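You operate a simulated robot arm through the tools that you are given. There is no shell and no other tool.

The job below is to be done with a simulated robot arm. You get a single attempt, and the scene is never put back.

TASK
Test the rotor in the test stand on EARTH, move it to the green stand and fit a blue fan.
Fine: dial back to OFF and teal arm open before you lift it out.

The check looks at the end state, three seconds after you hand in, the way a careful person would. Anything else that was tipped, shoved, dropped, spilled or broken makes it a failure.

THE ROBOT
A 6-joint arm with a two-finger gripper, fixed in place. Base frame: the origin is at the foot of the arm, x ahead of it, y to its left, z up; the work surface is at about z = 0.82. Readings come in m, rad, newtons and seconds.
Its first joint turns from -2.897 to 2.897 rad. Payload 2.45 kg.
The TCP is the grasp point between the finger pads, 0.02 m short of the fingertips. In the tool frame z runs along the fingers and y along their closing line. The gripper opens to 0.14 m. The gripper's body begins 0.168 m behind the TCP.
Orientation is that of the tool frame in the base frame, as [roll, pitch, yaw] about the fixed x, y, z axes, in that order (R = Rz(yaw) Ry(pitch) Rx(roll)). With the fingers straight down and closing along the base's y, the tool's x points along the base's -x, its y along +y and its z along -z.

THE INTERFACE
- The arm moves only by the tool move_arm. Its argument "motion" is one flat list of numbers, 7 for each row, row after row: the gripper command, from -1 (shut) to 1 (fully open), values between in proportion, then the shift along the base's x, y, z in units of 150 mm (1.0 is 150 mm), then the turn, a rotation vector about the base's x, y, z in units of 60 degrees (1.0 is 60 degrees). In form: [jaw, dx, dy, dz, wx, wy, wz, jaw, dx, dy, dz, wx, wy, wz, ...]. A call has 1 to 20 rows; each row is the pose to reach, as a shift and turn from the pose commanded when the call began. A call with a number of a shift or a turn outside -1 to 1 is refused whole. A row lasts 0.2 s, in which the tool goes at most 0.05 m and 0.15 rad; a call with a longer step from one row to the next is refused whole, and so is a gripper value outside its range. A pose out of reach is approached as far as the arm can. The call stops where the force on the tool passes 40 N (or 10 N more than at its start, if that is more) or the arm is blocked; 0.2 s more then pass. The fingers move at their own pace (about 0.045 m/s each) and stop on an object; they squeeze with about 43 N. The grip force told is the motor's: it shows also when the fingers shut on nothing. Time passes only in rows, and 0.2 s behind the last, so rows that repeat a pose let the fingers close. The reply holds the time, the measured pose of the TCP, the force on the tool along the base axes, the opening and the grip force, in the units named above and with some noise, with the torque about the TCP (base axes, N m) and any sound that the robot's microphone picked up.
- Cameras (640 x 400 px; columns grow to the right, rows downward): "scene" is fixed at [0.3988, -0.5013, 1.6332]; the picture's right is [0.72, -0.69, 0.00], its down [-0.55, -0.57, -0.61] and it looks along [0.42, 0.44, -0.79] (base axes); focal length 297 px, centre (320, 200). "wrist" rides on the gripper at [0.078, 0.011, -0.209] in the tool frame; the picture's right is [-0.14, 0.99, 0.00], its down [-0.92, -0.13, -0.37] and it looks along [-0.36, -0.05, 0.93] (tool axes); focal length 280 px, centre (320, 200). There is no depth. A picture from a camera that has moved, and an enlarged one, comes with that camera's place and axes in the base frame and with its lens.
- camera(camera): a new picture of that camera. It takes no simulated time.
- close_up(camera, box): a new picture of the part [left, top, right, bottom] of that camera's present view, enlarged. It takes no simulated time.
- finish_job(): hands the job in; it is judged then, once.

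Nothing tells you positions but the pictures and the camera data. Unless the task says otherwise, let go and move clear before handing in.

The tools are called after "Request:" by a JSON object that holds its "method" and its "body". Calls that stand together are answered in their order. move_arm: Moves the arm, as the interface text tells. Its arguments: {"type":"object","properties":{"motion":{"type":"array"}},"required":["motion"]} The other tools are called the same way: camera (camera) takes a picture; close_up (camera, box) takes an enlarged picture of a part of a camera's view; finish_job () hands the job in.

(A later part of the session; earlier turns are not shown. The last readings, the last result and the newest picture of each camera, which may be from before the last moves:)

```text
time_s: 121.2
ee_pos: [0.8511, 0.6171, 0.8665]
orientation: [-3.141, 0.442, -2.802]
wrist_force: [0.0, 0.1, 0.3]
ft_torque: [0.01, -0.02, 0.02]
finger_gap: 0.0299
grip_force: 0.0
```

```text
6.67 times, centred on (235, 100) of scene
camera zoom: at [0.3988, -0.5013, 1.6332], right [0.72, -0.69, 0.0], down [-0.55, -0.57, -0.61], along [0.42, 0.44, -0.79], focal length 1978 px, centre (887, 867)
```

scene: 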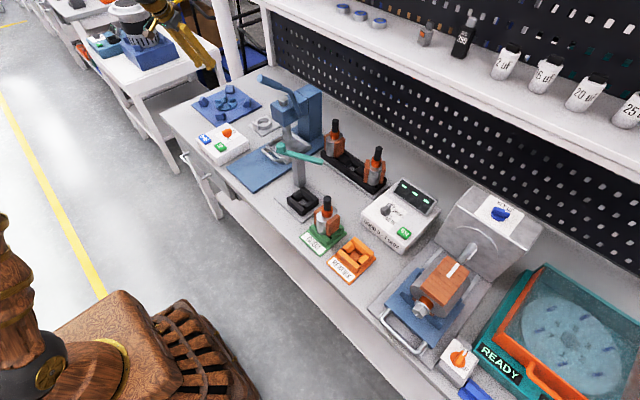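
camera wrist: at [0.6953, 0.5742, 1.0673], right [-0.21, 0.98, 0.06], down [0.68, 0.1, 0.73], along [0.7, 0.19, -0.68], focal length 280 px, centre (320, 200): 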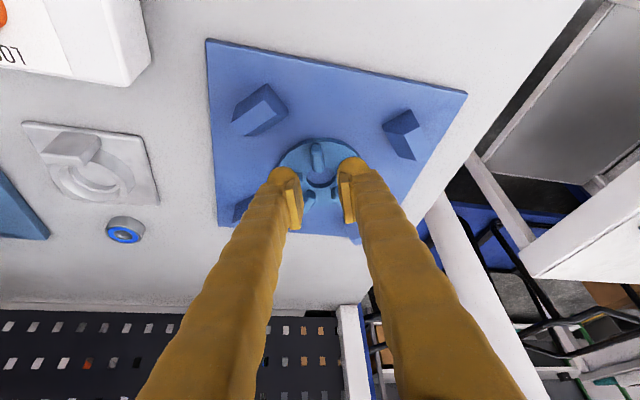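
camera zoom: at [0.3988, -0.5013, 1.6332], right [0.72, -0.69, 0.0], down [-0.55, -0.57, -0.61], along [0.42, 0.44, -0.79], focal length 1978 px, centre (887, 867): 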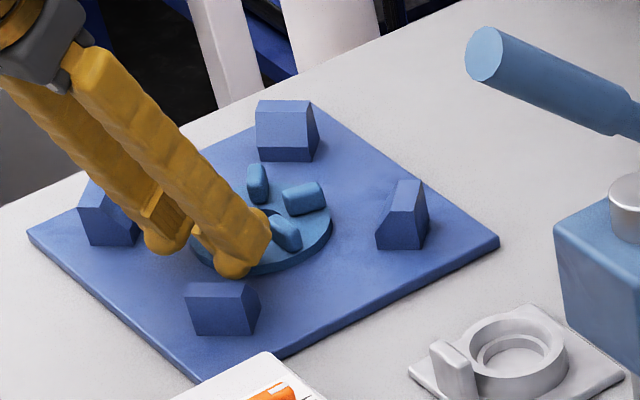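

Request:
{"method": "move_arm", "body": {"motion": [-0.571, 0, 0, -0.013, 0, 0, 0, -0.75, 0, 0, -0.013, 0, 0, 0, -1, 0, 0, -0.013, 0, 0, 0, -1, 0, 0, -0.013, 0, 0, 0, -1, 0, 0, -0.013, 0, 0, 0]}}

Request:
{"method": "close_up", "body": {"camera": "wrist", "box": [265, 120, 375, 220]}}

Request:
{"method": "close_up", "body": {"camera": "scene", "box": [200, 70, 270, 130]}}

```text
time_s: 122.4
ee_pos: [0.8497, 0.6172, 0.8637]
orientation: [-3.141, 0.441, -2.802]
wrist_force: [-0.3, -0.5, -0.2]
ft_torque: [-0.02, 0.0, 0.02]
finger_gap: 0.0104
grip_force: 38.0
```

```text
4.00 times, centred on (320, 170) of wrist
camera zoom: at [0.695, 0.5739, 1.0204], right [-0.21, 0.98, 0.06], down [0.68, 0.1, 0.73], along [0.7, 0.19, -0.68], focal length 1122 px, centre (320, 320)
```

zoom: 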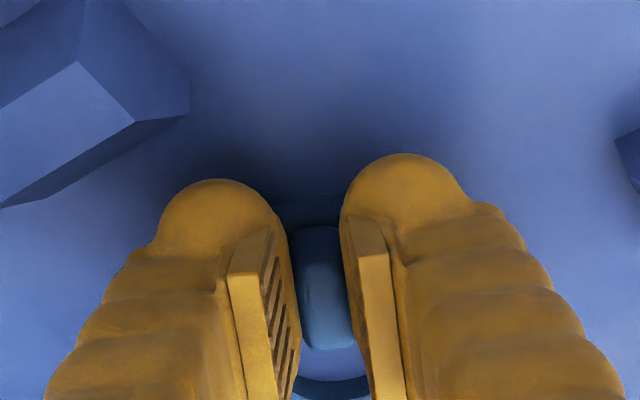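

```text
6.67 times, centred on (235, 100) of scene
camera zoom: at [0.3988, -0.5013, 1.6332], right [0.72, -0.69, 0.0], down [-0.55, -0.57, -0.61], along [0.42, 0.44, -0.79], focal length 1978 px, centre (887, 867)
```

zoom: 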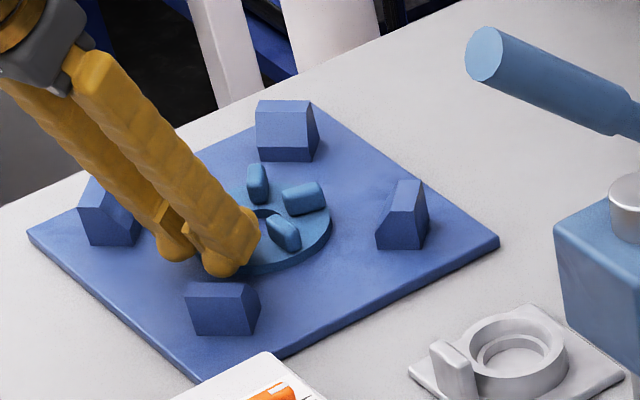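

Blade pinched (10.4 mm). Lifting gently.

Request:
{"method": "move_arm", "body": {"motion": [-1, 0, 0, 0.02, 0, 0, 0, -1, 0, 0, 0.05, 0, 0, 0, -1, 0, 0, 0.1, 0, 0, 0, -1, 0, 0, 0.16, 0, 0, 0, -1, 0, 0, 0.25, 0, 0, 0, -1, 0, 0, 0.35, 0, 0, 0]}}

Request:
{"method": "camera", "body": {"camera": "wrist"}}

Request:
{"method": "close_up", "body": {"camera": "scene", "box": [180, 50, 280, 130]}}

```text
time_s: 123.8
ee_pos: [0.8493, 0.6171, 0.9164]
orientation: [-3.14, 0.441, -2.801]
wrist_force: [0.0, 0.3, 0.3]
ft_torque: [-0.01, 0.03, -0.02]
finger_gap: 0.0001
grip_force: 28.9
```

```text
taken
camera wrist: at [0.695, 0.5739, 1.0727], right [-0.21, 0.98, 0.06], down [0.68, 0.11, 0.73], along [0.7, 0.19, -0.68], focal length 280 px, centre (320, 200)
```

wrist: 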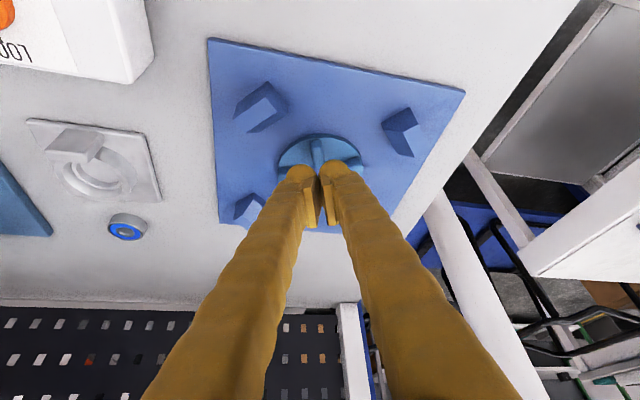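

```text
5.00 times, centred on (230, 90) of scene
camera zoom: at [0.3988, -0.5013, 1.6332], right [0.72, -0.69, 0.0], down [-0.55, -0.57, -0.61], along [0.42, 0.44, -0.79], focal length 1484 px, centre (770, 750)
```

zoom: 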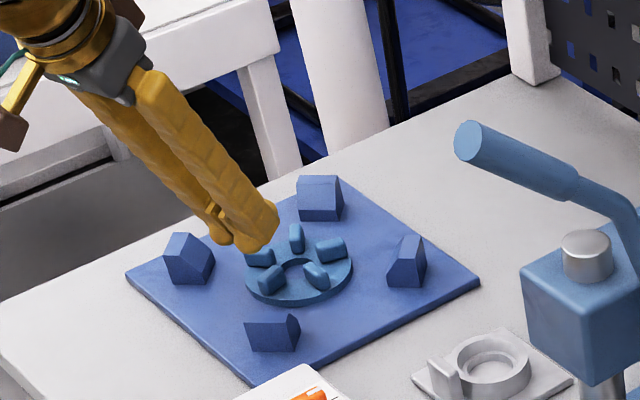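

The fan slipped out of the pinch and stayed in place. I'll re-grip and lift in tiny steps, watching the force, to learn whether it's just slipping or held down.

Request:
{"method": "move_arm", "body": {"motion": [-0.8, 0, 0, 0, 0, 0, 0, -0.571, 0, 0, 0, 0, 0, 0, -0.571, 0, 0, -0.1, 0, 0, 0, -0.571, 0, 0, -0.2, 0, 0, 0, -0.571, 0, 0, -0.3, 0, 0, 0, -0.571, 0, 0, -0.35, 0, 0, 0, -0.571, 0, 0, -0.36, 0, 0, 0]}}

Request:
{"method": "close_up", "body": {"camera": "wrist", "box": [265, 120, 375, 220]}}

```text
time_s: 125.4
ee_pos: [0.8507, 0.6171, 0.8642]
orientation: [-3.14, 0.443, -2.803]
wrist_force: [-0.2, 0.2, -0.8]
ft_torque: [0.04, -0.02, -0.03]
finger_gap: 0.0302
grip_force: 0.1
```

```text
4.00 times, centred on (320, 170) of wrist
camera zoom: at [0.6952, 0.5742, 1.0193], right [-0.21, 0.98, 0.06], down [0.68, 0.1, 0.73], along [0.7, 0.19, -0.68], focal length 1122 px, centre (320, 320)
```

zoom: 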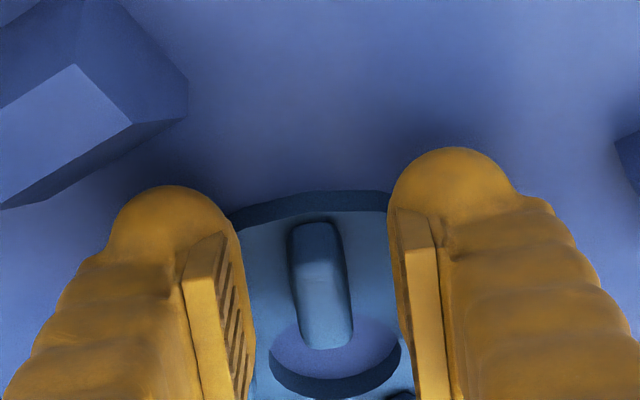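

Request:
{"method": "move_arm", "body": {"motion": [-0.571, 0, 0, -0.01, 0, 0, 0, -0.571, 0, 0, -0.02, 0, 0, 0, -0.571, 0, 0, -0.03, 0, 0, 0]}}

```text
time_s: 126.2
ee_pos: [0.8501, 0.6172, 0.8594]
orientation: [-3.139, 0.441, -2.802]
wrist_force: [-0.8, 0.5, -0.6]
ft_torque: [0.0, -0.01, 0.0]
finger_gap: 0.0302
grip_force: 0.1
```

Request:
{"method": "move_arm", "body": {"motion": [-0.75, 0, 0, 0, 0, 0, 0, -1, 0, 0, 0, 0, 0, 0, -1, 0, 0, 0, 0, 0, 0, -1, 0, 0, 0, 0, 0, 0]}}

Request:
{"method": "move_arm", "body": {"motion": [-1, 0, 0, 0.01, 0, 0, 0]}}

Request:
{"method": "move_arm", "body": {"motion": [-1, 0, 0, 0.01, 0, 0, 0]}}

Request:
{"method": "close_up", "body": {"camera": "wrist", "box": [265, 120, 375, 220]}}

```text
time_s: 127.2
ee_pos: [0.8498, 0.6179, 0.8577]
orientation: [-3.141, 0.442, -2.801]
wrist_force: [-0.3, 0.1, -0.7]
ft_torque: [0.04, -0.01, -0.02]
finger_gap: 0.0106
grip_force: 37.8
```

```text
time_s: 127.6
ee_pos: [0.85, 0.6169, 0.8588]
orientation: [-3.141, 0.441, -2.801]
wrist_force: [0.2, -0.1, 0.1]
ft_torque: [-0.01, 0.0, 0.0]
finger_gap: 0.0106
grip_force: 38.0
```

```text
time_s: 128.0
ee_pos: [0.8511, 0.617, 0.8598]
orientation: [-3.139, 0.441, -2.803]
wrist_force: [0.2, 0.3, 0.3]
ft_torque: [0.01, 0.03, -0.01]
finger_gap: 0.0106
grip_force: 37.8
```

```text
4.00 times, centred on (320, 170) of wrist
camera zoom: at [0.6952, 0.5741, 1.0175], right [-0.21, 0.98, 0.06], down [0.68, 0.1, 0.73], along [0.7, 0.19, -0.68], focal length 1122 px, centre (320, 320)
```

zoom: 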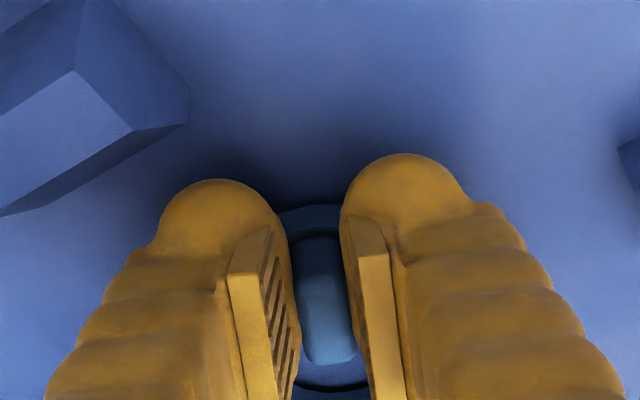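

Request:
{"method": "move_arm", "body": {"motion": [-1, 0, 0, 0.02, 0, 0, 0, -1, 0, 0, 0.04, 0, 0, 0]}}

Request:
{"method": "close_up", "body": {"camera": "wrist", "box": [265, 120, 375, 220]}}

Request:
{"method": "close_up", "body": {"camera": "scene", "box": [200, 70, 270, 130]}}

```text
time_s: 128.6
ee_pos: [0.8503, 0.616, 0.8676]
orientation: [-3.139, 0.443, -2.801]
wrist_force: [-0.4, -0.3, -1.4]
ft_torque: [-0.04, 0.05, -0.02]
finger_gap: 0.0104
grip_force: 37.5
```

```text
4.00 times, centred on (320, 170) of wrist
camera zoom: at [0.6953, 0.5737, 1.0235], right [-0.21, 0.98, 0.06], down [0.68, 0.11, 0.73], along [0.7, 0.19, -0.68], focal length 1122 px, centre (320, 320)
```

zoom: 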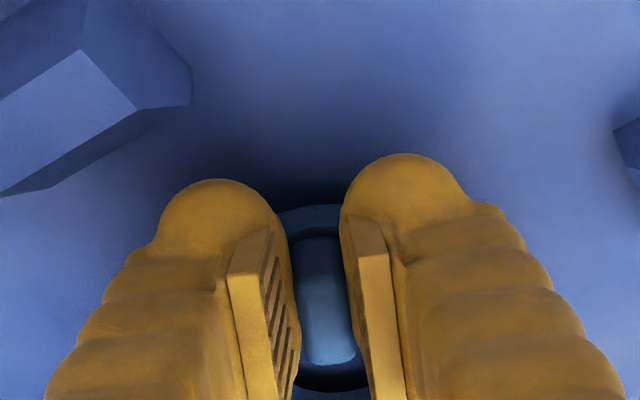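

```text
6.67 times, centred on (235, 100) of scene
camera zoom: at [0.3988, -0.5013, 1.6332], right [0.72, -0.69, 0.0], down [-0.55, -0.57, -0.61], along [0.42, 0.44, -0.79], focal length 1978 px, centre (887, 867)
```

zoom: 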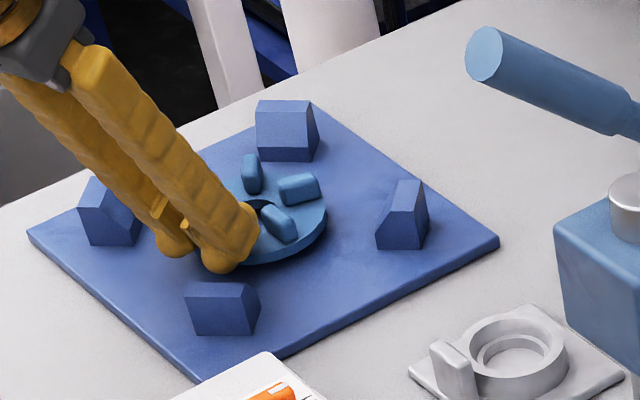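

The fan is now rising with the gripper (about 1 N). Continuing slowly.

Request:
{"method": "move_arm", "body": {"motion": [-1, 0, 0, 0.03, 0, 0, 0, -1, 0, 0, 0.06, 0, 0, 0, -1, 0, 0, 0.09, 0, 0, 0, -1, 0, 0, 0.13, 0, 0, 0, -1, 0, 0, 0.17, 0, 0, 0, -1, 0, 0, 0.21, 0, 0, 0]}}

Request:
{"method": "close_up", "body": {"camera": "wrist", "box": [265, 120, 375, 220]}}

Request:
{"method": "close_up", "body": {"camera": "scene", "box": [190, 50, 270, 120]}}

```text
time_s: 130.0
ee_pos: [0.85, 0.6172, 0.8987]
orientation: [-3.139, 0.442, -2.802]
wrist_force: [-0.5, 1.2, 0.4]
ft_torque: [0.0, 0.02, 0.0]
finger_gap: 0.0106
grip_force: 37.3
```

```text
4.00 times, centred on (320, 170) of wrist
camera zoom: at [0.6954, 0.5741, 1.0548], right [-0.21, 0.98, 0.06], down [0.68, 0.1, 0.73], along [0.7, 0.19, -0.68], focal length 1122 px, centre (320, 320)
```

zoom: 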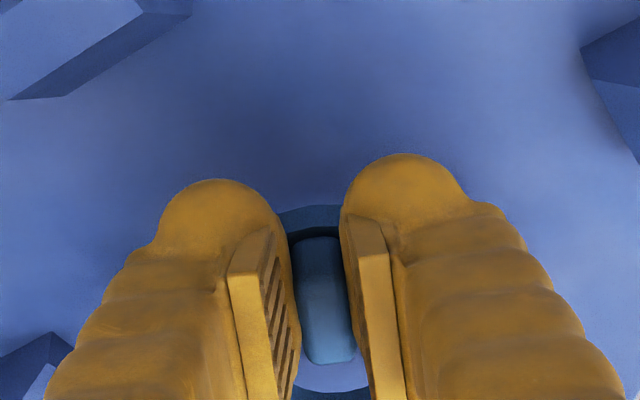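

```text
5.71 times, centred on (230, 85) of scene
camera zoom: at [0.3988, -0.5013, 1.6332], right [0.72, -0.69, 0.0], down [-0.55, -0.57, -0.61], along [0.42, 0.44, -0.79], focal length 1696 px, centre (834, 857)
```

zoom: 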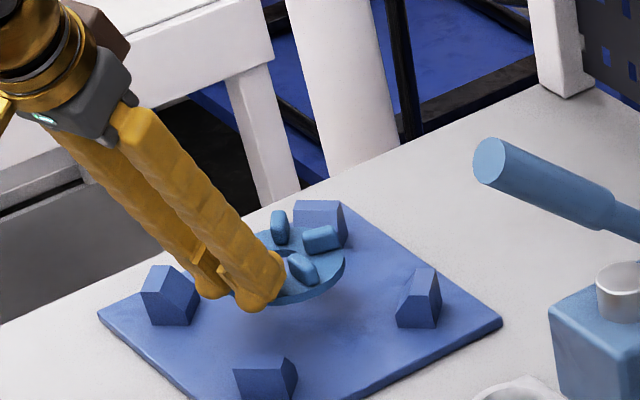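

The fan is held level. Raising further, then carrying it back toward me and to the right, away from the press lever.

Request:
{"method": "move_arm", "body": {"motion": [-1, -0.05, -0.02, 0.12, 0, 0, 0, -1, -0.12, -0.05, 0.26, 0, 0, 0, -1, -0.22, -0.1, 0.4, 0, 0, 0, -1, -0.34, -0.15, 0.54, 0, 0, 0, -1, -0.46, -0.2, 0.68, 0, 0, 0, -1, -0.58, -0.25, 0.82, 0, 0, 0, -1, -0.7, -0.3, 0.95, 0, 0, 0, -1, -0.82, -0.36, 1, 0, 0, 0, -1, -0.92, -0.42, 1, 0, 0, 0, -1, -1, -0.46, 1, 0, 0, 0]}}

Request:
{"method": "camera", "body": {"camera": "wrist"}}

Request:
{"method": "camera", "body": {"camera": "scene"}}

```text
time_s: 132.2
ee_pos: [0.6998, 0.5475, 1.0482]
orientation: [-3.14, 0.44, -2.802]
wrist_force: [-0.4, -0.6, -0.5]
ft_torque: [-0.02, 0.05, 0.03]
finger_gap: 0.0106
grip_force: 37.7
```

```text
taken
camera wrist: at [0.5446, 0.5044, 1.2054], right [-0.21, 0.98, 0.06], down [0.68, 0.1, 0.73], along [0.7, 0.19, -0.68], focal length 280 px, centre (320, 200)
```

wrist: 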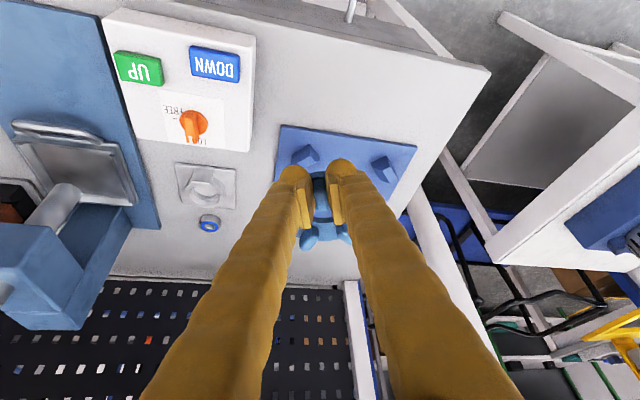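

```text
taken
```

scene: 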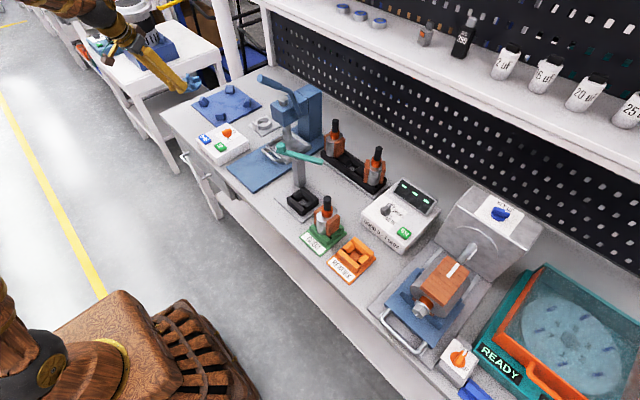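

Request:
{"method": "move_arm", "body": {"motion": [-1, -0.08, -0.12, 0.08, 0, 0, 0, -1, -0.16, -0.24, 0.16, 0, 0, 0, -1, -0.24, -0.36, 0.24, 0, 0, 0, -1, -0.32, -0.48, 0.32, 0, 0, 0, -1, -0.4, -0.6, 0.4, 0, 0, 0, -1, -0.48, -0.72, 0.48, 0, 0, 0, -1, -0.56, -0.84, 0.56, 0, 0, 0, -1, -0.6, -1, 0.6, 0, 0, 0]}}

Request:
{"method": "move_arm", "body": {"motion": [-1, 0, -0.14, 0, 0, 0, -0.04, -1, 0, -0.28, 0, 0, 0, -0.08, -1, 0, -0.42, 0, 0, 0, -0.12, -1, 0, -0.56, 0, 0, 0, -0.16, -1, 0, -0.7, 0, 0, 0, -0.2, -1, 0, -0.84, 0, 0, 0, -0.24, -1, 0, -1, 0, 0, 0, -0.28]}}

Request:
{"method": "camera", "body": {"camera": "wrist"}}

```text
time_s: 134.0
ee_pos: [0.6106, 0.3978, 1.1371]
orientation: [-3.14, 0.442, -2.801]
wrist_force: [-0.2, 0.9, -1.1]
ft_torque: [-0.03, 0.06, 0.04]
finger_gap: 0.0108
grip_force: 37.7
```

```text
time_s: 135.6
ee_pos: [0.6085, 0.2479, 1.1396]
orientation: [-3.141, 0.444, -3.095]
wrist_force: [0.1, -0.1, -0.1]
ft_torque: [0.02, 0.01, 0.02]
finger_gap: 0.0103
grip_force: 37.3
```

```text
taken
camera wrist: at [0.4486, 0.2511, 1.2955], right [0.08, 1.0, 0.06], down [0.68, -0.1, 0.73], along [0.73, -0.02, -0.68], focal length 280 px, centre (320, 200)
```

wrist: 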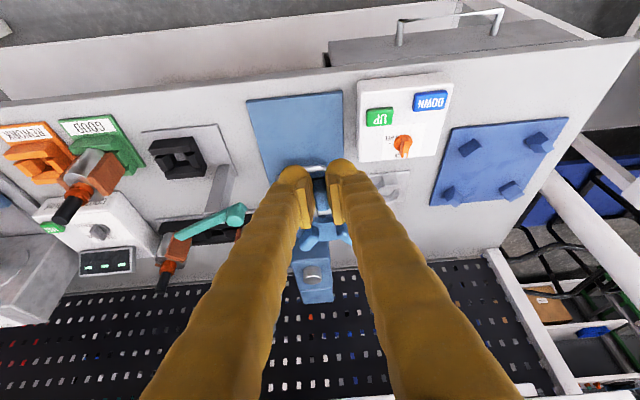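

Request:
{"method": "move_arm", "body": {"motion": [-1, 0, -0.14, 0, 0, 0, -0.02, -1, 0, -0.28, 0, 0, 0, -0.0445, -1, 0, -0.42, 0, 0, 0, -0.0445, -1, 0, -0.56, 0, 0, 0, -0.0445, -1, 0, -0.7, 0, 0, 0, -0.0445, -1, 0, -0.84, 0, 0, 0, -0.0445, -1, 0, -1, 0, 0, 0, -0.0445]}}

Request:
{"method": "move_arm", "body": {"motion": [-1, 0, -0.14, 0, 0, 0, 0, -1, 0, -0.28, 0, 0, 0, 0, -1, 0, -0.42, 0, 0, 0, 0, -1, 0, -0.56, 0, 0, 0, 0, -1, 0, -0.7, 0, 0, 0, 0, -1, 0, -0.84, 0, 0, 0, 0, -1, 0, -1, 0, 0, 0, 0]}}

Request:
{"method": "camera", "body": {"camera": "wrist"}}

Request:
{"method": "camera", "body": {"camera": "scene"}}

```text
time_s: 137.2
ee_pos: [0.6096, 0.0987, 1.1387]
orientation: [-3.138, 0.44, 3.141]
wrist_force: [-0.2, -0.5, -1.2]
ft_torque: [0.0, 0.05, -0.01]
finger_gap: 0.0106
grip_force: 37.4
```

```text
time_s: 138.8
ee_pos: [0.6102, -0.0521, 1.1374]
orientation: [-3.139, 0.442, 3.141]
wrist_force: [-0.7, 0.3, -1.5]
ft_torque: [-0.02, 0.03, -0.01]
finger_gap: 0.0104
grip_force: 37.4
```

```text
taken
camera wrist: at [0.4498, -0.0414, 1.2945], right [0.12, 0.99, 0.06], down [0.67, -0.13, 0.73], along [0.73, -0.05, -0.68], focal length 280 px, centre (320, 200)
```

wrist: 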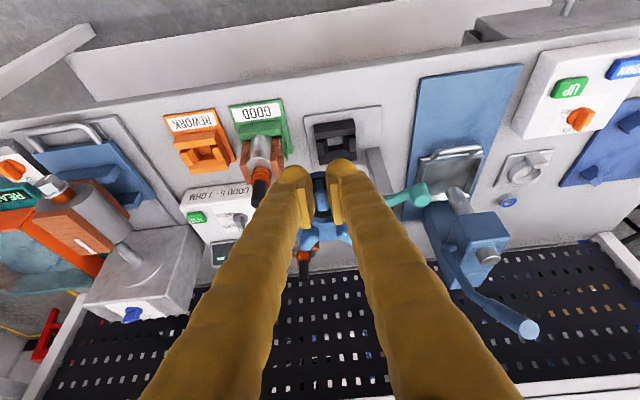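

```text
taken
```

scene: 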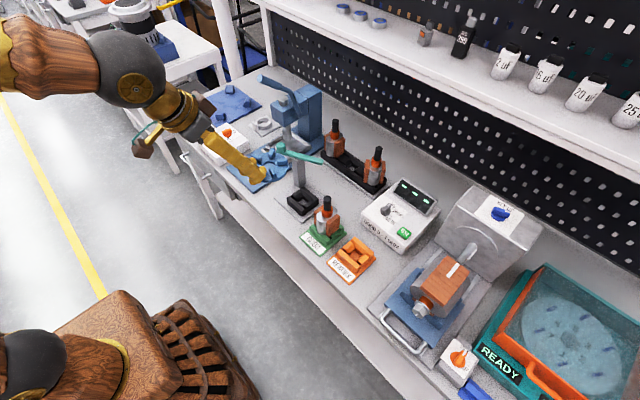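

Request:
{"method": "close_up", "body": {"camera": "scene", "box": [240, 130, 300, 200]}}

Request:
{"method": "close_up", "body": {"camera": "scene", "box": [310, 190, 345, 230]}}

Request:
{"method": "close_up", "body": {"camera": "wrist", "box": [280, 140, 370, 260]}}

Request:
{"method": "close_up", "body": {"camera": "wrist", "box": [230, 120, 300, 220]}}

```text
5.71 times, centred on (270, 165) of scene
camera zoom: at [0.3988, -0.5013, 1.6332], right [0.72, -0.69, 0.0], down [-0.55, -0.57, -0.61], along [0.42, 0.44, -0.79], focal length 1696 px, centre (606, 400)
```

zoom: 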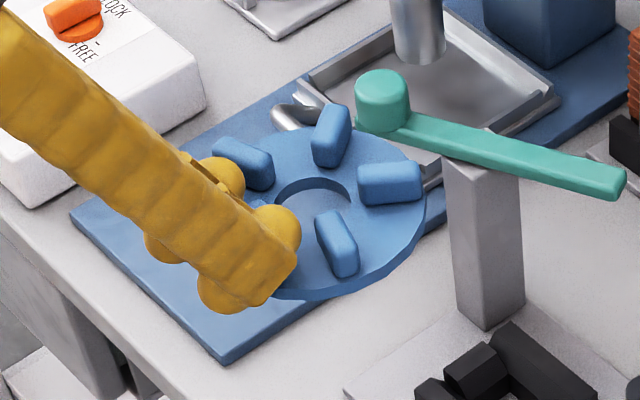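

```text
10.00 times, centred on (328, 210) of scene
camera zoom: at [0.3988, -0.5013, 1.6332], right [0.72, -0.69, 0.0], down [-0.55, -0.57, -0.61], along [0.42, 0.44, -0.79], focal length 2967 px, centre (245, 100)
```

zoom: 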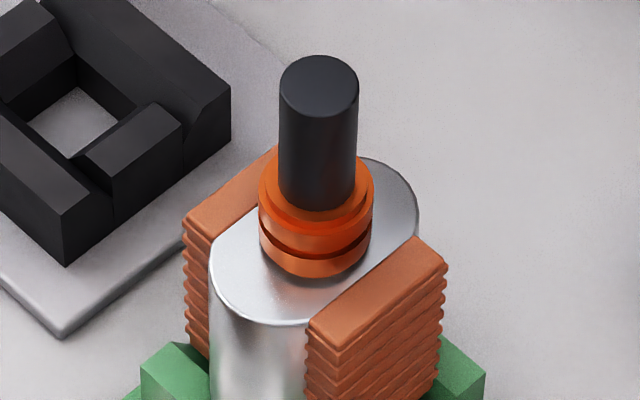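

```text
3.33 times, centred on (325, 200) of wrist
camera zoom: at [0.4498, -0.0414, 1.2945], right [0.12, 0.99, 0.06], down [0.67, -0.13, 0.73], along [0.73, -0.05, -0.68], focal length 935 px, centre (303, 200)
```

zoom: 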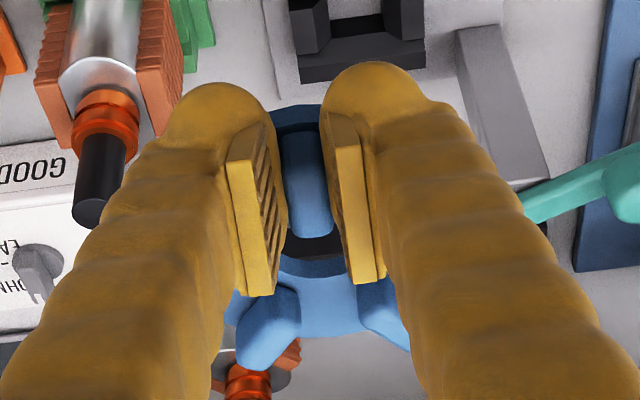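

```text
4.00 times, centred on (265, 170) of wrist
camera zoom: at [0.4498, -0.0414, 1.2945], right [0.12, 0.99, 0.06], down [0.67, -0.13, 0.73], along [0.73, -0.05, -0.68], focal length 1122 px, centre (540, 320)
```

zoom: 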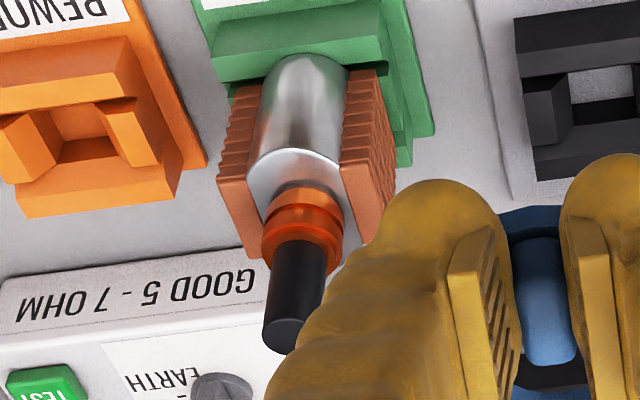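

The fan is held well, level. Now to a position above the rotor shaft (fan centre over ≈(0.7555, −0.158)).

Request:
{"method": "move_arm", "body": {"motion": [-1, 0.08, -0.09, 0, 0, 0, 0, -1, 0.16, -0.18, 0, 0, 0, 0, -1, 0.25, -0.27, 0, 0, 0, 0, -1, 0.34, -0.36, 0, 0, 0, 0, -1, 0.43, -0.45, 0, 0, 0, 0, -1, 0.52, -0.54, -0.05, 0, 0, 0, -1, 0.6, -0.63, -0.1, 0, 0, 0, -1, 0.663, -0.706, -0.2, 0, 0, 0, -1, 0.663, -0.706, -0.3, 0, 0, 0]}}

Request:
{"method": "camera", "body": {"camera": "wrist"}}

Request:
{"method": "close_up", "body": {"camera": "scene", "box": [280, 140, 380, 240]}}

```text
time_s: 140.8
ee_pos: [0.709, -0.1579, 1.0936]
orientation: [-3.14, 0.443, 3.141]
wrist_force: [-0.6, -1.2, -0.4]
ft_torque: [-0.03, 0.06, 0.01]
finger_gap: 0.0104
grip_force: 37.5
```

```text
taken
camera wrist: at [0.5491, -0.1475, 1.2503], right [0.12, 0.99, 0.06], down [0.67, -0.13, 0.73], along [0.73, -0.05, -0.68], focal length 280 px, centre (320, 200)
```

wrist: 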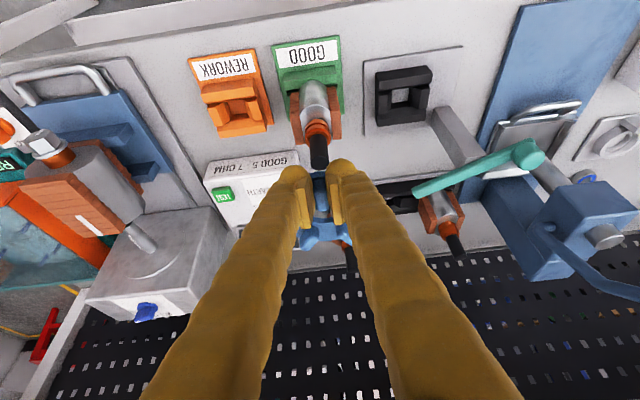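

```text
4.00 times, centred on (330, 190) of scene
camera zoom: at [0.3988, -0.5013, 1.6332], right [0.72, -0.69, 0.0], down [-0.55, -0.57, -0.61], along [0.42, 0.44, -0.79], focal length 1187 px, centre (280, 240)
```

zoom: 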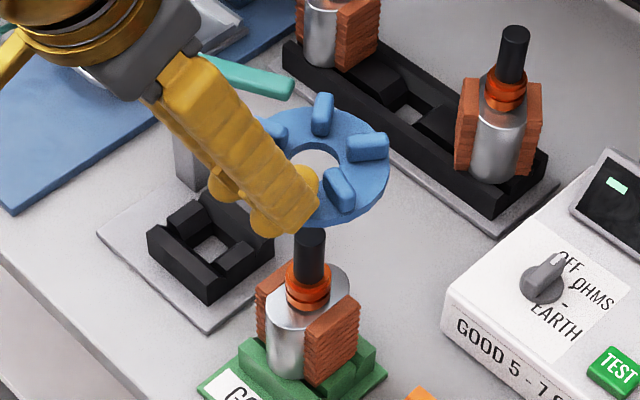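

Request:
{"method": "close_up", "body": {"camera": "scene", "box": [315, 155, 360, 215]}}

Request:
{"method": "close_up", "body": {"camera": "wrist", "box": [280, 100, 370, 260]}}

```text
6.67 times, centred on (338, 185) of scene
camera zoom: at [0.3988, -0.5013, 1.6332], right [0.72, -0.69, 0.0], down [-0.55, -0.57, -0.61], along [0.42, 0.44, -0.79], focal length 1978 px, centre (203, 300)
```

zoom: 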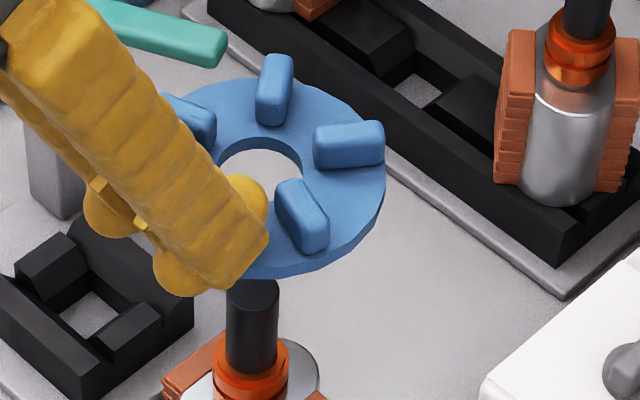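

```text
2.50 times, centred on (325, 180) of wrist
camera zoom: at [0.5491, -0.1475, 1.2503], right [0.12, 0.99, 0.06], down [0.67, -0.13, 0.73], along [0.73, -0.05, -0.68], focal length 701 px, centre (308, 250)
```

zoom: 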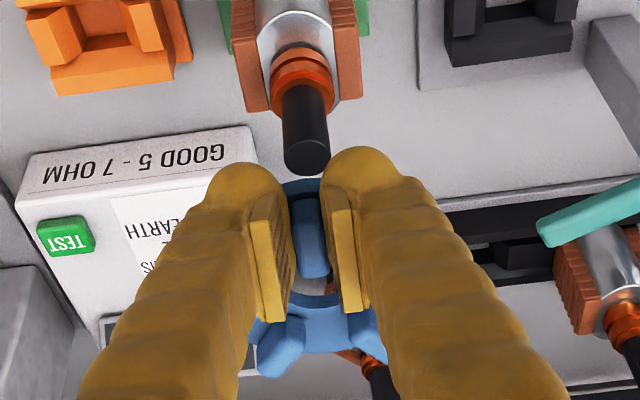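

Fan hole is aligned over the shaft within about 2 mm. Lowering gradually.

Request:
{"method": "move_arm", "body": {"motion": [-1, 0, 0, -0.1, 0, 0, 0, -1, 0, 0, -0.2, 0, 0, 0, -1, 0, 0, -0.3, 0, 0, 0, -1, 0, 0, -0.4, 0, 0, 0, -1, 0, 0, -0.48, 0, 0, 0]}}

Request:
{"method": "close_up", "body": {"camera": "scene", "box": [300, 165, 360, 235]}}

Request:
{"method": "close_up", "body": {"camera": "wrist", "box": [280, 100, 370, 260]}}

```text
time_s: 142.0
ee_pos: [0.7095, -0.1573, 1.0217]
orientation: [-3.14, 0.443, 3.141]
wrist_force: [0.5, 0.2, -0.3]
ft_torque: [0.0, 0.06, 0.02]
finger_gap: 0.0101
grip_force: 37.6
```

```text
5.71 times, centred on (330, 200) of scene
camera zoom: at [0.3988, -0.5013, 1.6332], right [0.72, -0.69, 0.0], down [-0.55, -0.57, -0.61], along [0.42, 0.44, -0.79], focal length 1696 px, centre (263, 200)
```

zoom: 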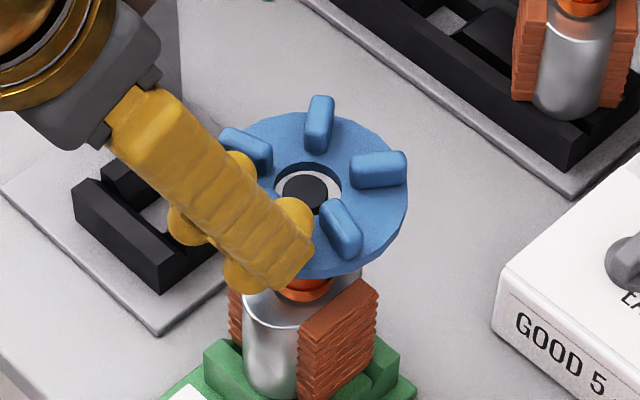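

```text
2.50 times, centred on (325, 180) of wrist
camera zoom: at [0.5493, -0.1472, 1.1778], right [0.12, 0.99, 0.06], down [0.67, -0.13, 0.73], along [0.73, -0.05, -0.68], focal length 701 px, centre (308, 250)
```

zoom: 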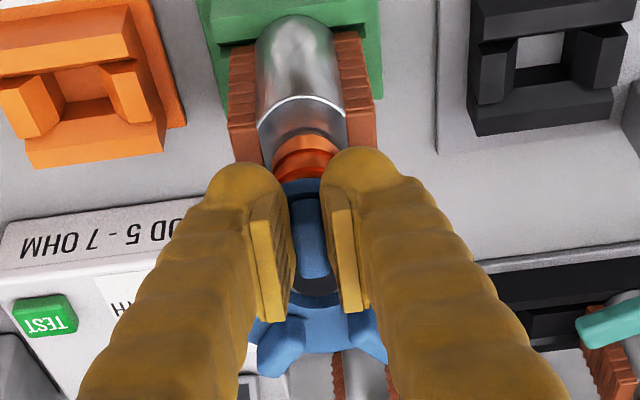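

Request:
{"method": "close_up", "body": {"camera": "scene", "box": [325, 185, 350, 215]}}

```text
13.33 times, centred on (338, 200) of scene
camera zoom: at [0.3988, -0.5013, 1.6332], right [0.72, -0.69, 0.0], down [-0.55, -0.57, -0.61], along [0.42, 0.44, -0.79], focal length 3956 px, centre (87, 200)
```

zoom: 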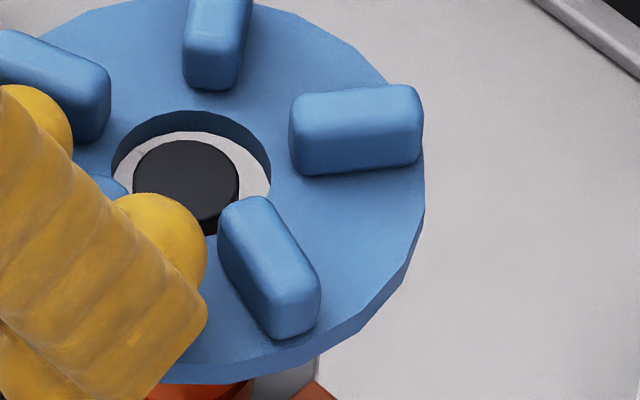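

Request:
{"method": "move_arm", "body": {"motion": [-1, 0, 0.01, 0, 0, 0, 0, -1, 0, 0.01, -0.05, 0, 0, 0, -1, 0, 0.01, -0.1, 0, 0, 0, -1, 0, 0.01, -0.15, 0, 0, 0, -1, 0, 0.01, -0.2, 0, 0, 0]}}

Request:
{"method": "close_up", "body": {"camera": "scene", "box": [315, 185, 355, 225]}}

```text
time_s: 143.2
ee_pos: [0.7098, -0.1556, 0.992]
orientation: [-3.142, 0.445, 3.14]
wrist_force: [0.6, 0.4, -0.4]
ft_torque: [-0.05, 0.04, -0.07]
finger_gap: 0.0106
grip_force: 37.2
```

```text
10.00 times, centred on (335, 205) of scene
camera zoom: at [0.3988, -0.5013, 1.6332], right [0.72, -0.69, 0.0], down [-0.55, -0.57, -0.61], along [0.42, 0.44, -0.79], focal length 2967 px, centre (170, 150)
```

zoom: 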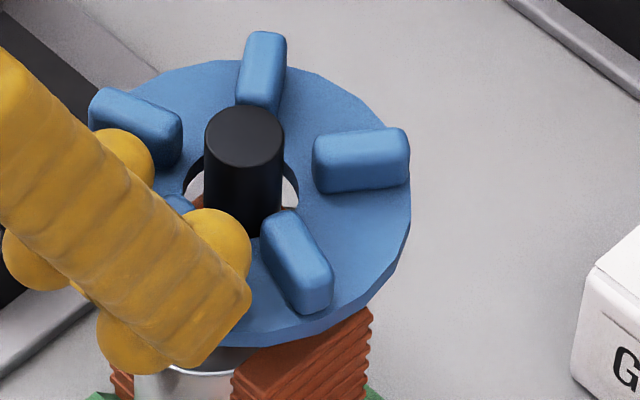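

Request:
{"method": "move_arm", "body": {"motion": [-1, 0, 0, -0.03, 0, 0, 0, -1, 0, 0, -0.06, 0, 0, 0, -1, 0, 0, -0.09, 0, 0, 0]}}

Request:
{"method": "close_up", "body": {"camera": "scene", "box": [315, 185, 355, 225]}}

```text
time_s: 144.0
ee_pos: [0.7092, -0.1558, 0.9837]
orientation: [-3.139, 0.448, -3.138]
wrist_force: [-5.9, -0.1, 6.0]
ft_torque: [0.02, 0.01, -0.03]
finger_gap: 0.0105
grip_force: 37.8
stopped in row 3: the force on the tool passed its limit at 47 N (the readings are from after the stop); the commanded pose is now the measured one
```

```text
10.00 times, centred on (335, 205) of scene
camera zoom: at [0.3988, -0.5013, 1.6332], right [0.72, -0.69, 0.0], down [-0.55, -0.57, -0.61], along [0.42, 0.44, -0.79], focal length 2967 px, centre (170, 150)
```

zoom: 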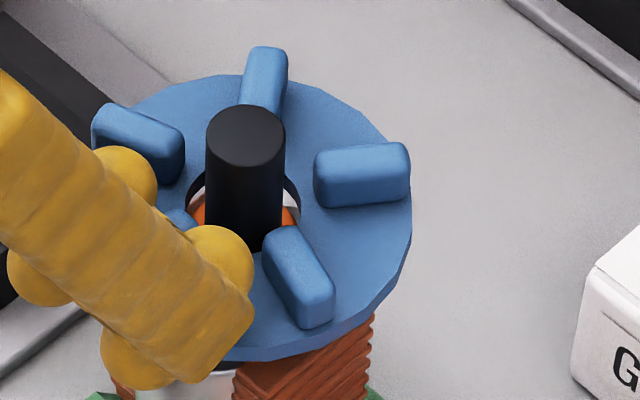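

Request:
{"method": "close_up", "body": {"camera": "scene", "box": [328, 195, 348, 218]}}

Request:
{"method": "close_up", "body": {"camera": "wrist", "box": [280, 100, 370, 260]}}

```text
16.00 times, centred on (338, 206) of scene
camera zoom: at [0.3988, -0.5013, 1.6332], right [0.72, -0.69, 0.0], down [-0.55, -0.57, -0.61], along [0.42, 0.44, -0.79], focal length 4748 px, centre (32, 96)
```

zoom: 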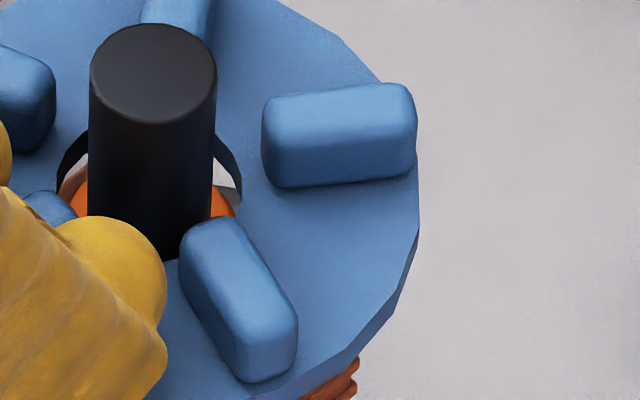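

```text
2.50 times, centred on (325, 180) of wrist
camera zoom: at [0.5493, -0.1456, 1.1395], right [0.12, 0.99, 0.06], down [0.67, -0.12, 0.73], along [0.73, -0.05, -0.68], focal length 701 px, centre (308, 250)
```

zoom: 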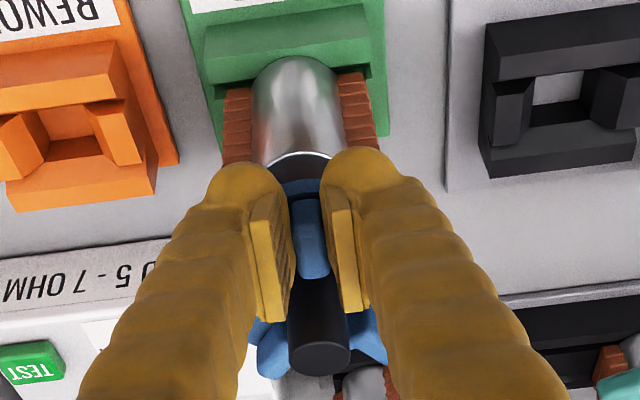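

The fan bottom touched the commutator rim; the reaction pushes toward −x. I'll lift 2 mm, shift 1.5 mm toward −x and try again.

Request:
{"method": "move_arm", "body": {"motion": [-1, 0, 0, 0.015, 0, 0, 0, -1, -0.012, 0, 0.015, 0, 0, 0, -1, -0.012, 0, 0, 0, 0, 0, -1, -0.012, 0, -0.012, 0, 0, 0]}}

```text
time_s: 145.0
ee_pos: [0.7088, -0.1568, 0.9834]
orientation: [-3.137, 0.449, -3.141]
wrist_force: [-8.9, 0.2, 29.3]
ft_torque: [0.05, -0.68, 0.04]
finger_gap: 0.0107
grip_force: 37.4
```

Request:
{"method": "move_arm", "body": {"motion": [-1, 0, 0, 0.015, 0, 0, 0, -1, -0.013, 0, 0.015, 0, 0, 0, -1, -0.013, 0, 0, 0, 0, 0, -1, -0.013, 0, -0.01, 0, 0, 0, -1, -0.013, 0, -0.018, 0, 0, 0]}}

Request:
{"method": "close_up", "body": {"camera": "scene", "box": [315, 185, 355, 225]}}

```text
time_s: 145.9
ee_pos: [0.7084, -0.1567, 0.9825]
orientation: [-3.14, 0.449, -3.139]
wrist_force: [0.4, 0.3, 3.0]
ft_torque: [-0.01, -0.11, 0.01]
finger_gap: 0.0103
grip_force: 37.9
stopped in row 4: the force on the tool passed its limit at 42 N (the readings are from after the stop); the commanded pose is now the measured one
```

```text
10.00 times, centred on (335, 205) of scene
camera zoom: at [0.3988, -0.5013, 1.6332], right [0.72, -0.69, 0.0], down [-0.55, -0.57, -0.61], along [0.42, 0.44, -0.79], focal length 2967 px, centre (170, 150)
```

zoom: 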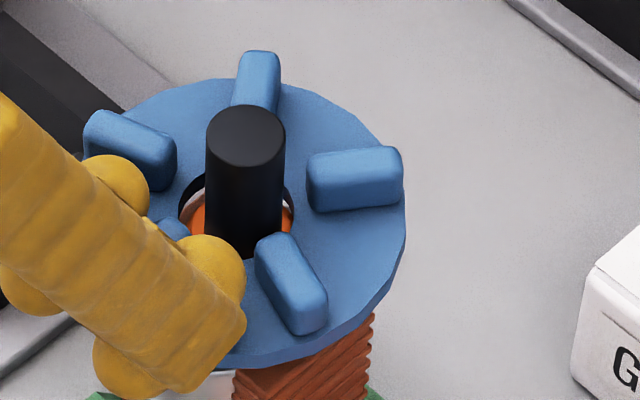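

The contact height didn't change with the shift, so the fan seems to sit on the commutator shoulder. I'll raise a bit and re-check the fan's level and centring before settling it.

Request:
{"method": "move_arm", "body": {"motion": [-1, 0, 0, 0.03, 0, 0, 0, -1, 0.02, 0.01, 0.06, 0, 0, 0, -1, 0.02, 0.01, 0.06, 0, 0, 0]}}

Request:
{"method": "close_up", "body": {"camera": "scene", "box": [315, 185, 355, 225]}}

Request:
{"method": "close_up", "body": {"camera": "scene", "box": [328, 195, 348, 218]}}

Request:
{"method": "close_up", "body": {"camera": "wrist", "box": [290, 150, 350, 260]}}

```text
time_s: 146.7
ee_pos: [0.7101, -0.1541, 0.9909]
orientation: [-3.138, 0.448, -3.138]
wrist_force: [-0.6, -2.9, -1.8]
ft_torque: [-0.06, 0.05, -0.14]
finger_gap: 0.0107
grip_force: 38.0
```

```text
10.00 times, centred on (335, 205) of scene
camera zoom: at [0.3988, -0.5013, 1.6332], right [0.72, -0.69, 0.0], down [-0.55, -0.57, -0.61], along [0.42, 0.44, -0.79], focal length 2967 px, centre (170, 150)
```

zoom: 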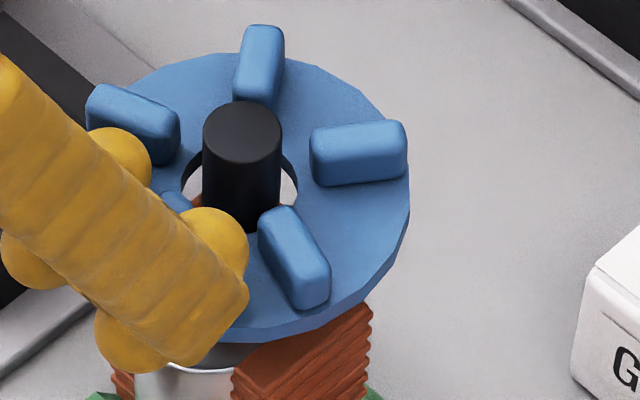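

```text
16.00 times, centred on (338, 206) of scene
camera zoom: at [0.3988, -0.5013, 1.6332], right [0.72, -0.69, 0.0], down [-0.55, -0.57, -0.61], along [0.42, 0.44, -0.79], focal length 4748 px, centre (32, 96)
```

zoom: 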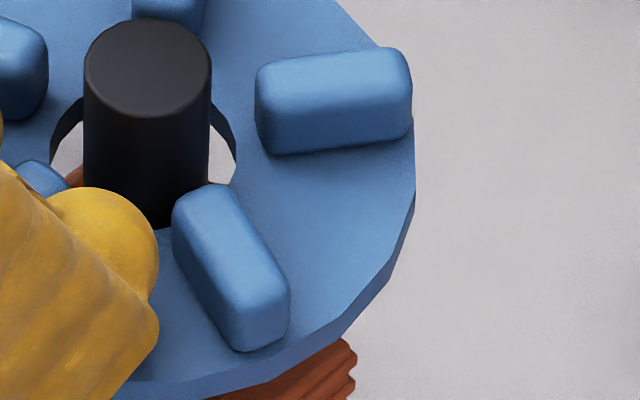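

```text
3.64 times, centred on (320, 205) of wrist
camera zoom: at [0.5485, -0.1439, 1.1465], right [0.12, 0.99, 0.06], down [0.67, -0.13, 0.73], along [0.73, -0.05, -0.68], focal length 1020 px, centre (320, 182)
```

zoom: 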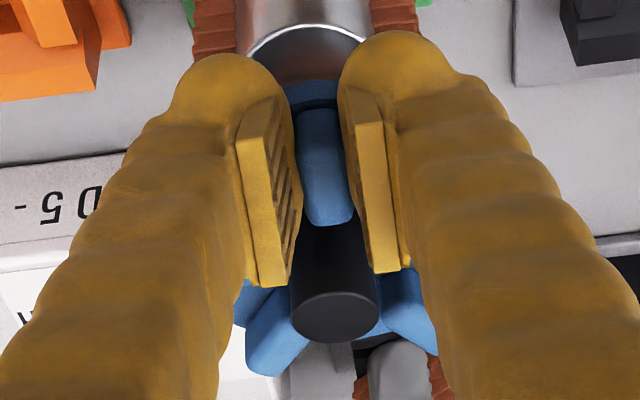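

The reading (−2.9 N in y) suggests a fingertip brushes the shaft; I shifted too far toward +y. Correcting by −2.5 mm in y.

Request:
{"method": "move_arm", "body": {"motion": [-1, 0, -0.01, 0, 0, 0, 0, -1, 0, -0.018, 0, 0, 0, 0]}}

Request:
{"method": "close_up", "body": {"camera": "scene", "box": [315, 185, 355, 225]}}

Request:
{"method": "close_up", "body": {"camera": "wrist", "box": [290, 150, 350, 260]}}

Request:
{"method": "close_up", "body": {"camera": "scene", "box": [295, 190, 365, 260]}}

```text
time_s: 147.3
ee_pos: [0.7101, -0.1576, 0.9923]
orientation: [-3.138, 0.449, -3.139]
wrist_force: [-0.4, 0.2, -0.8]
ft_torque: [0.06, 0.05, -0.02]
finger_gap: 0.0104
grip_force: 37.7
```

```text
10.00 times, centred on (335, 205) of scene
camera zoom: at [0.3988, -0.5013, 1.6332], right [0.72, -0.69, 0.0], down [-0.55, -0.57, -0.61], along [0.42, 0.44, -0.79], focal length 2967 px, centre (170, 150)
```

zoom: 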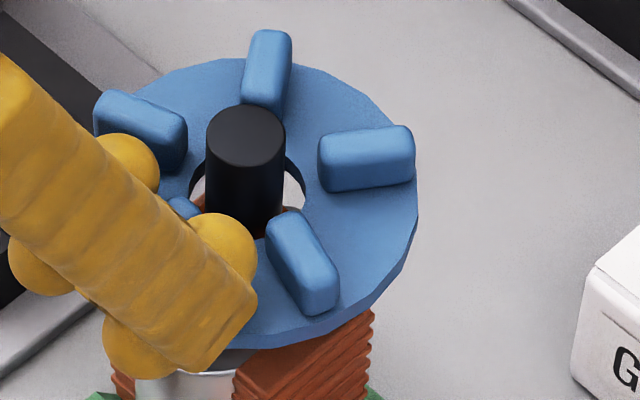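

```text
3.64 times, centred on (320, 205) of wrist
camera zoom: at [0.5486, -0.1468, 1.1465], right [0.12, 0.99, 0.06], down [0.67, -0.13, 0.73], along [0.73, -0.05, -0.68], focal length 1020 px, centre (320, 182)
```

zoom: 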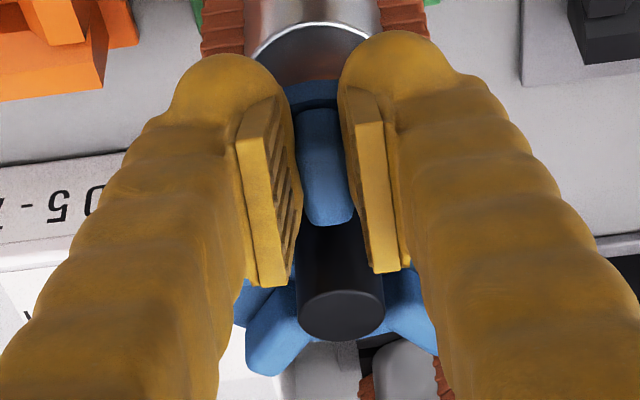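

```text
5.71 times, centred on (330, 225) of scene
camera zoom: at [0.3988, -0.5013, 1.6332], right [0.72, -0.69, 0.0], down [-0.55, -0.57, -0.61], along [0.42, 0.44, -0.79], focal length 1696 px, centre (263, 57)
```

zoom: 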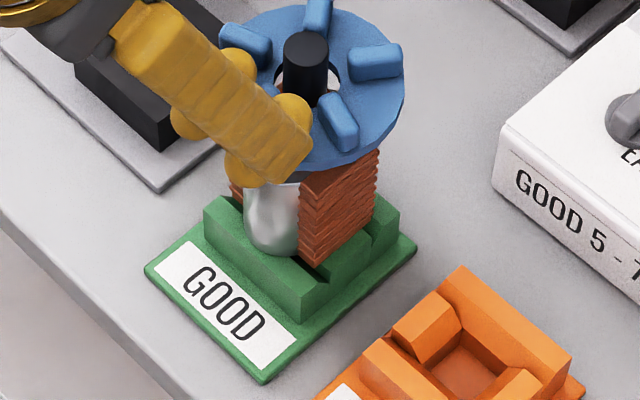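

Rotor is back upright and forces are zero. I'll shift 1.5 mm toward −x and approach contact in half-millimetre steps, reading force and torque.

Request:
{"method": "move_arm", "body": {"motion": [-1, -0.01, 0, 0, 0, 0, 0, -1, -0.01, 0, -0.02, 0, 0, 0, -1, -0.01, 0, -0.035, 0, 0, 0, -1, -0.01, 0, -0.045, 0, 0, 0]}}

Request:
{"method": "move_arm", "body": {"motion": [-1, 0, 0, -0.004, 0, 0, 0, -1, 0, 0, -0.008, 0, 0, 0]}}

```text
time_s: 148.3
ee_pos: [0.709, -0.1582, 0.9842]
orientation: [-3.141, 0.449, -3.14]
wrist_force: [0.0, -0.7, -0.7]
ft_torque: [-0.03, 0.01, -0.02]
finger_gap: 0.0105
grip_force: 37.6
```

```text
time_s: 148.9
ee_pos: [0.7088, -0.1586, 0.9832]
orientation: [-3.14, 0.45, -3.139]
wrist_force: [1.1, -1.4, -0.5]
ft_torque: [0.0, 0.01, 0.03]
finger_gap: 0.0104
grip_force: 37.8
```

Request:
{"method": "move_arm", "body": {"motion": [-1, 0, 0, -0.005, 0, 0, 0, -1, 0, 0, -0.005, 0, 0, 0]}}

Request:
{"method": "move_arm", "body": {"motion": [-1, 0, 0, -0.005, 0, 0, 0, -1, 0, 0, -0.005, 0, 0, 0]}}

Request:
{"method": "move_arm", "body": {"motion": [-1, 0, 0, -0.005, 0, 0, 0, -1, 0, 0, -0.005, 0, 0, 0]}}

```text
time_s: 149.5
ee_pos: [0.7081, -0.1575, 0.9825]
orientation: [-3.138, 0.45, -3.14]
wrist_force: [-1.2, -2.4, 9.3]
ft_torque: [-0.02, -0.27, -0.1]
finger_gap: 0.0107
grip_force: 38.3
```

```text
time_s: 150.1
ee_pos: [0.708, -0.1568, 0.9828]
orientation: [-3.139, 0.45, -3.139]
wrist_force: [-7.7, -1.6, 29.5]
ft_torque: [0.09, -0.71, -0.01]
finger_gap: 0.0106
grip_force: 37.3
```

```text
time_s: 150.5
ee_pos: [0.7097, -0.1583, 0.9826]
orientation: [-3.136, 0.452, -3.14]
wrist_force: [0.2, 0.4, 2.1]
ft_torque: [0.01, -0.09, -0.01]
finger_gap: 0.0105
grip_force: 38.3
stopped in row 1: the force on the tool passed its limit at 42 N (the readings are from after the stop); the commanded pose is now the measured one
```

Request:
{"method": "move_arm", "body": {"motion": [-1, 0, 0, 0.012, 0, 0, 0, -1, -0.006, 0.008, 0.012, 0, 0, 0, -1, -0.006, 0.008, 0.004, 0, 0, 0, -1, -0.006, 0.008, 0, 0, 0, 0]}}

Request:
{"method": "move_arm", "body": {"motion": [-1, 0, 0, -0.004, 0, 0, 0, -1, 0, 0, -0.004, 0, 0, 0]}}

```text
time_s: 151.5
ee_pos: [0.7083, -0.156, 0.9828]
orientation: [-3.138, 0.45, -3.139]
wrist_force: [-1.3, 0.6, 3.5]
ft_torque: [-0.01, -0.06, 0.01]
finger_gap: 0.0105
grip_force: 37.0
```

```text
time_s: 152.1
ee_pos: [0.7076, -0.1576, 0.9823]
orientation: [-3.14, 0.452, -3.14]
wrist_force: [-4.2, -1.3, 19.8]
ft_torque: [0.03, -0.47, -0.01]
finger_gap: 0.0105
grip_force: 37.6
```

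The commutator top is at z≈0.9545, which matches the contact height: the fan rests on the commutator shoulder. I'll check centring again before releasing.

Request:
{"method": "close_up", "body": {"camera": "scene", "box": [325, 195, 345, 220]}}

Request:
{"method": "close_up", "body": {"camera": "scene", "box": [315, 190, 355, 230]}}

```text
16.00 times, centred on (335, 208) of scene
camera zoom: at [0.3988, -0.5013, 1.6332], right [0.72, -0.69, 0.0], down [-0.55, -0.57, -0.61], along [0.42, 0.44, -0.79], focal length 4748 px, centre (80, 80)
```

zoom: 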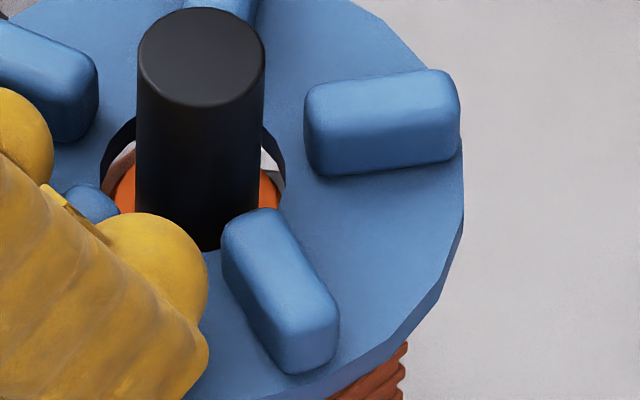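

```text
10.00 times, centred on (335, 210) of scene
camera zoom: at [0.3988, -0.5013, 1.6332], right [0.72, -0.69, 0.0], down [-0.55, -0.57, -0.61], along [0.42, 0.44, -0.79], focal length 2967 px, centre (170, 100)
```

zoom: 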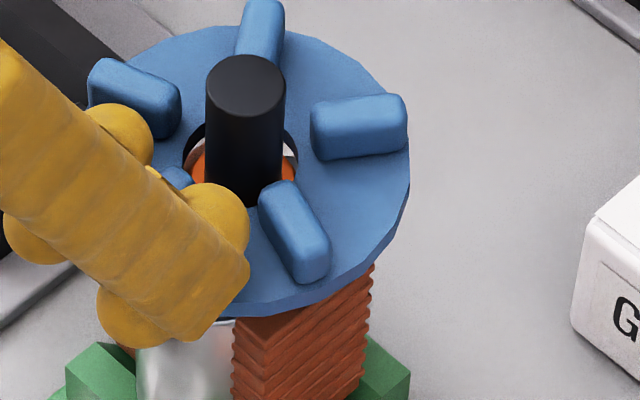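

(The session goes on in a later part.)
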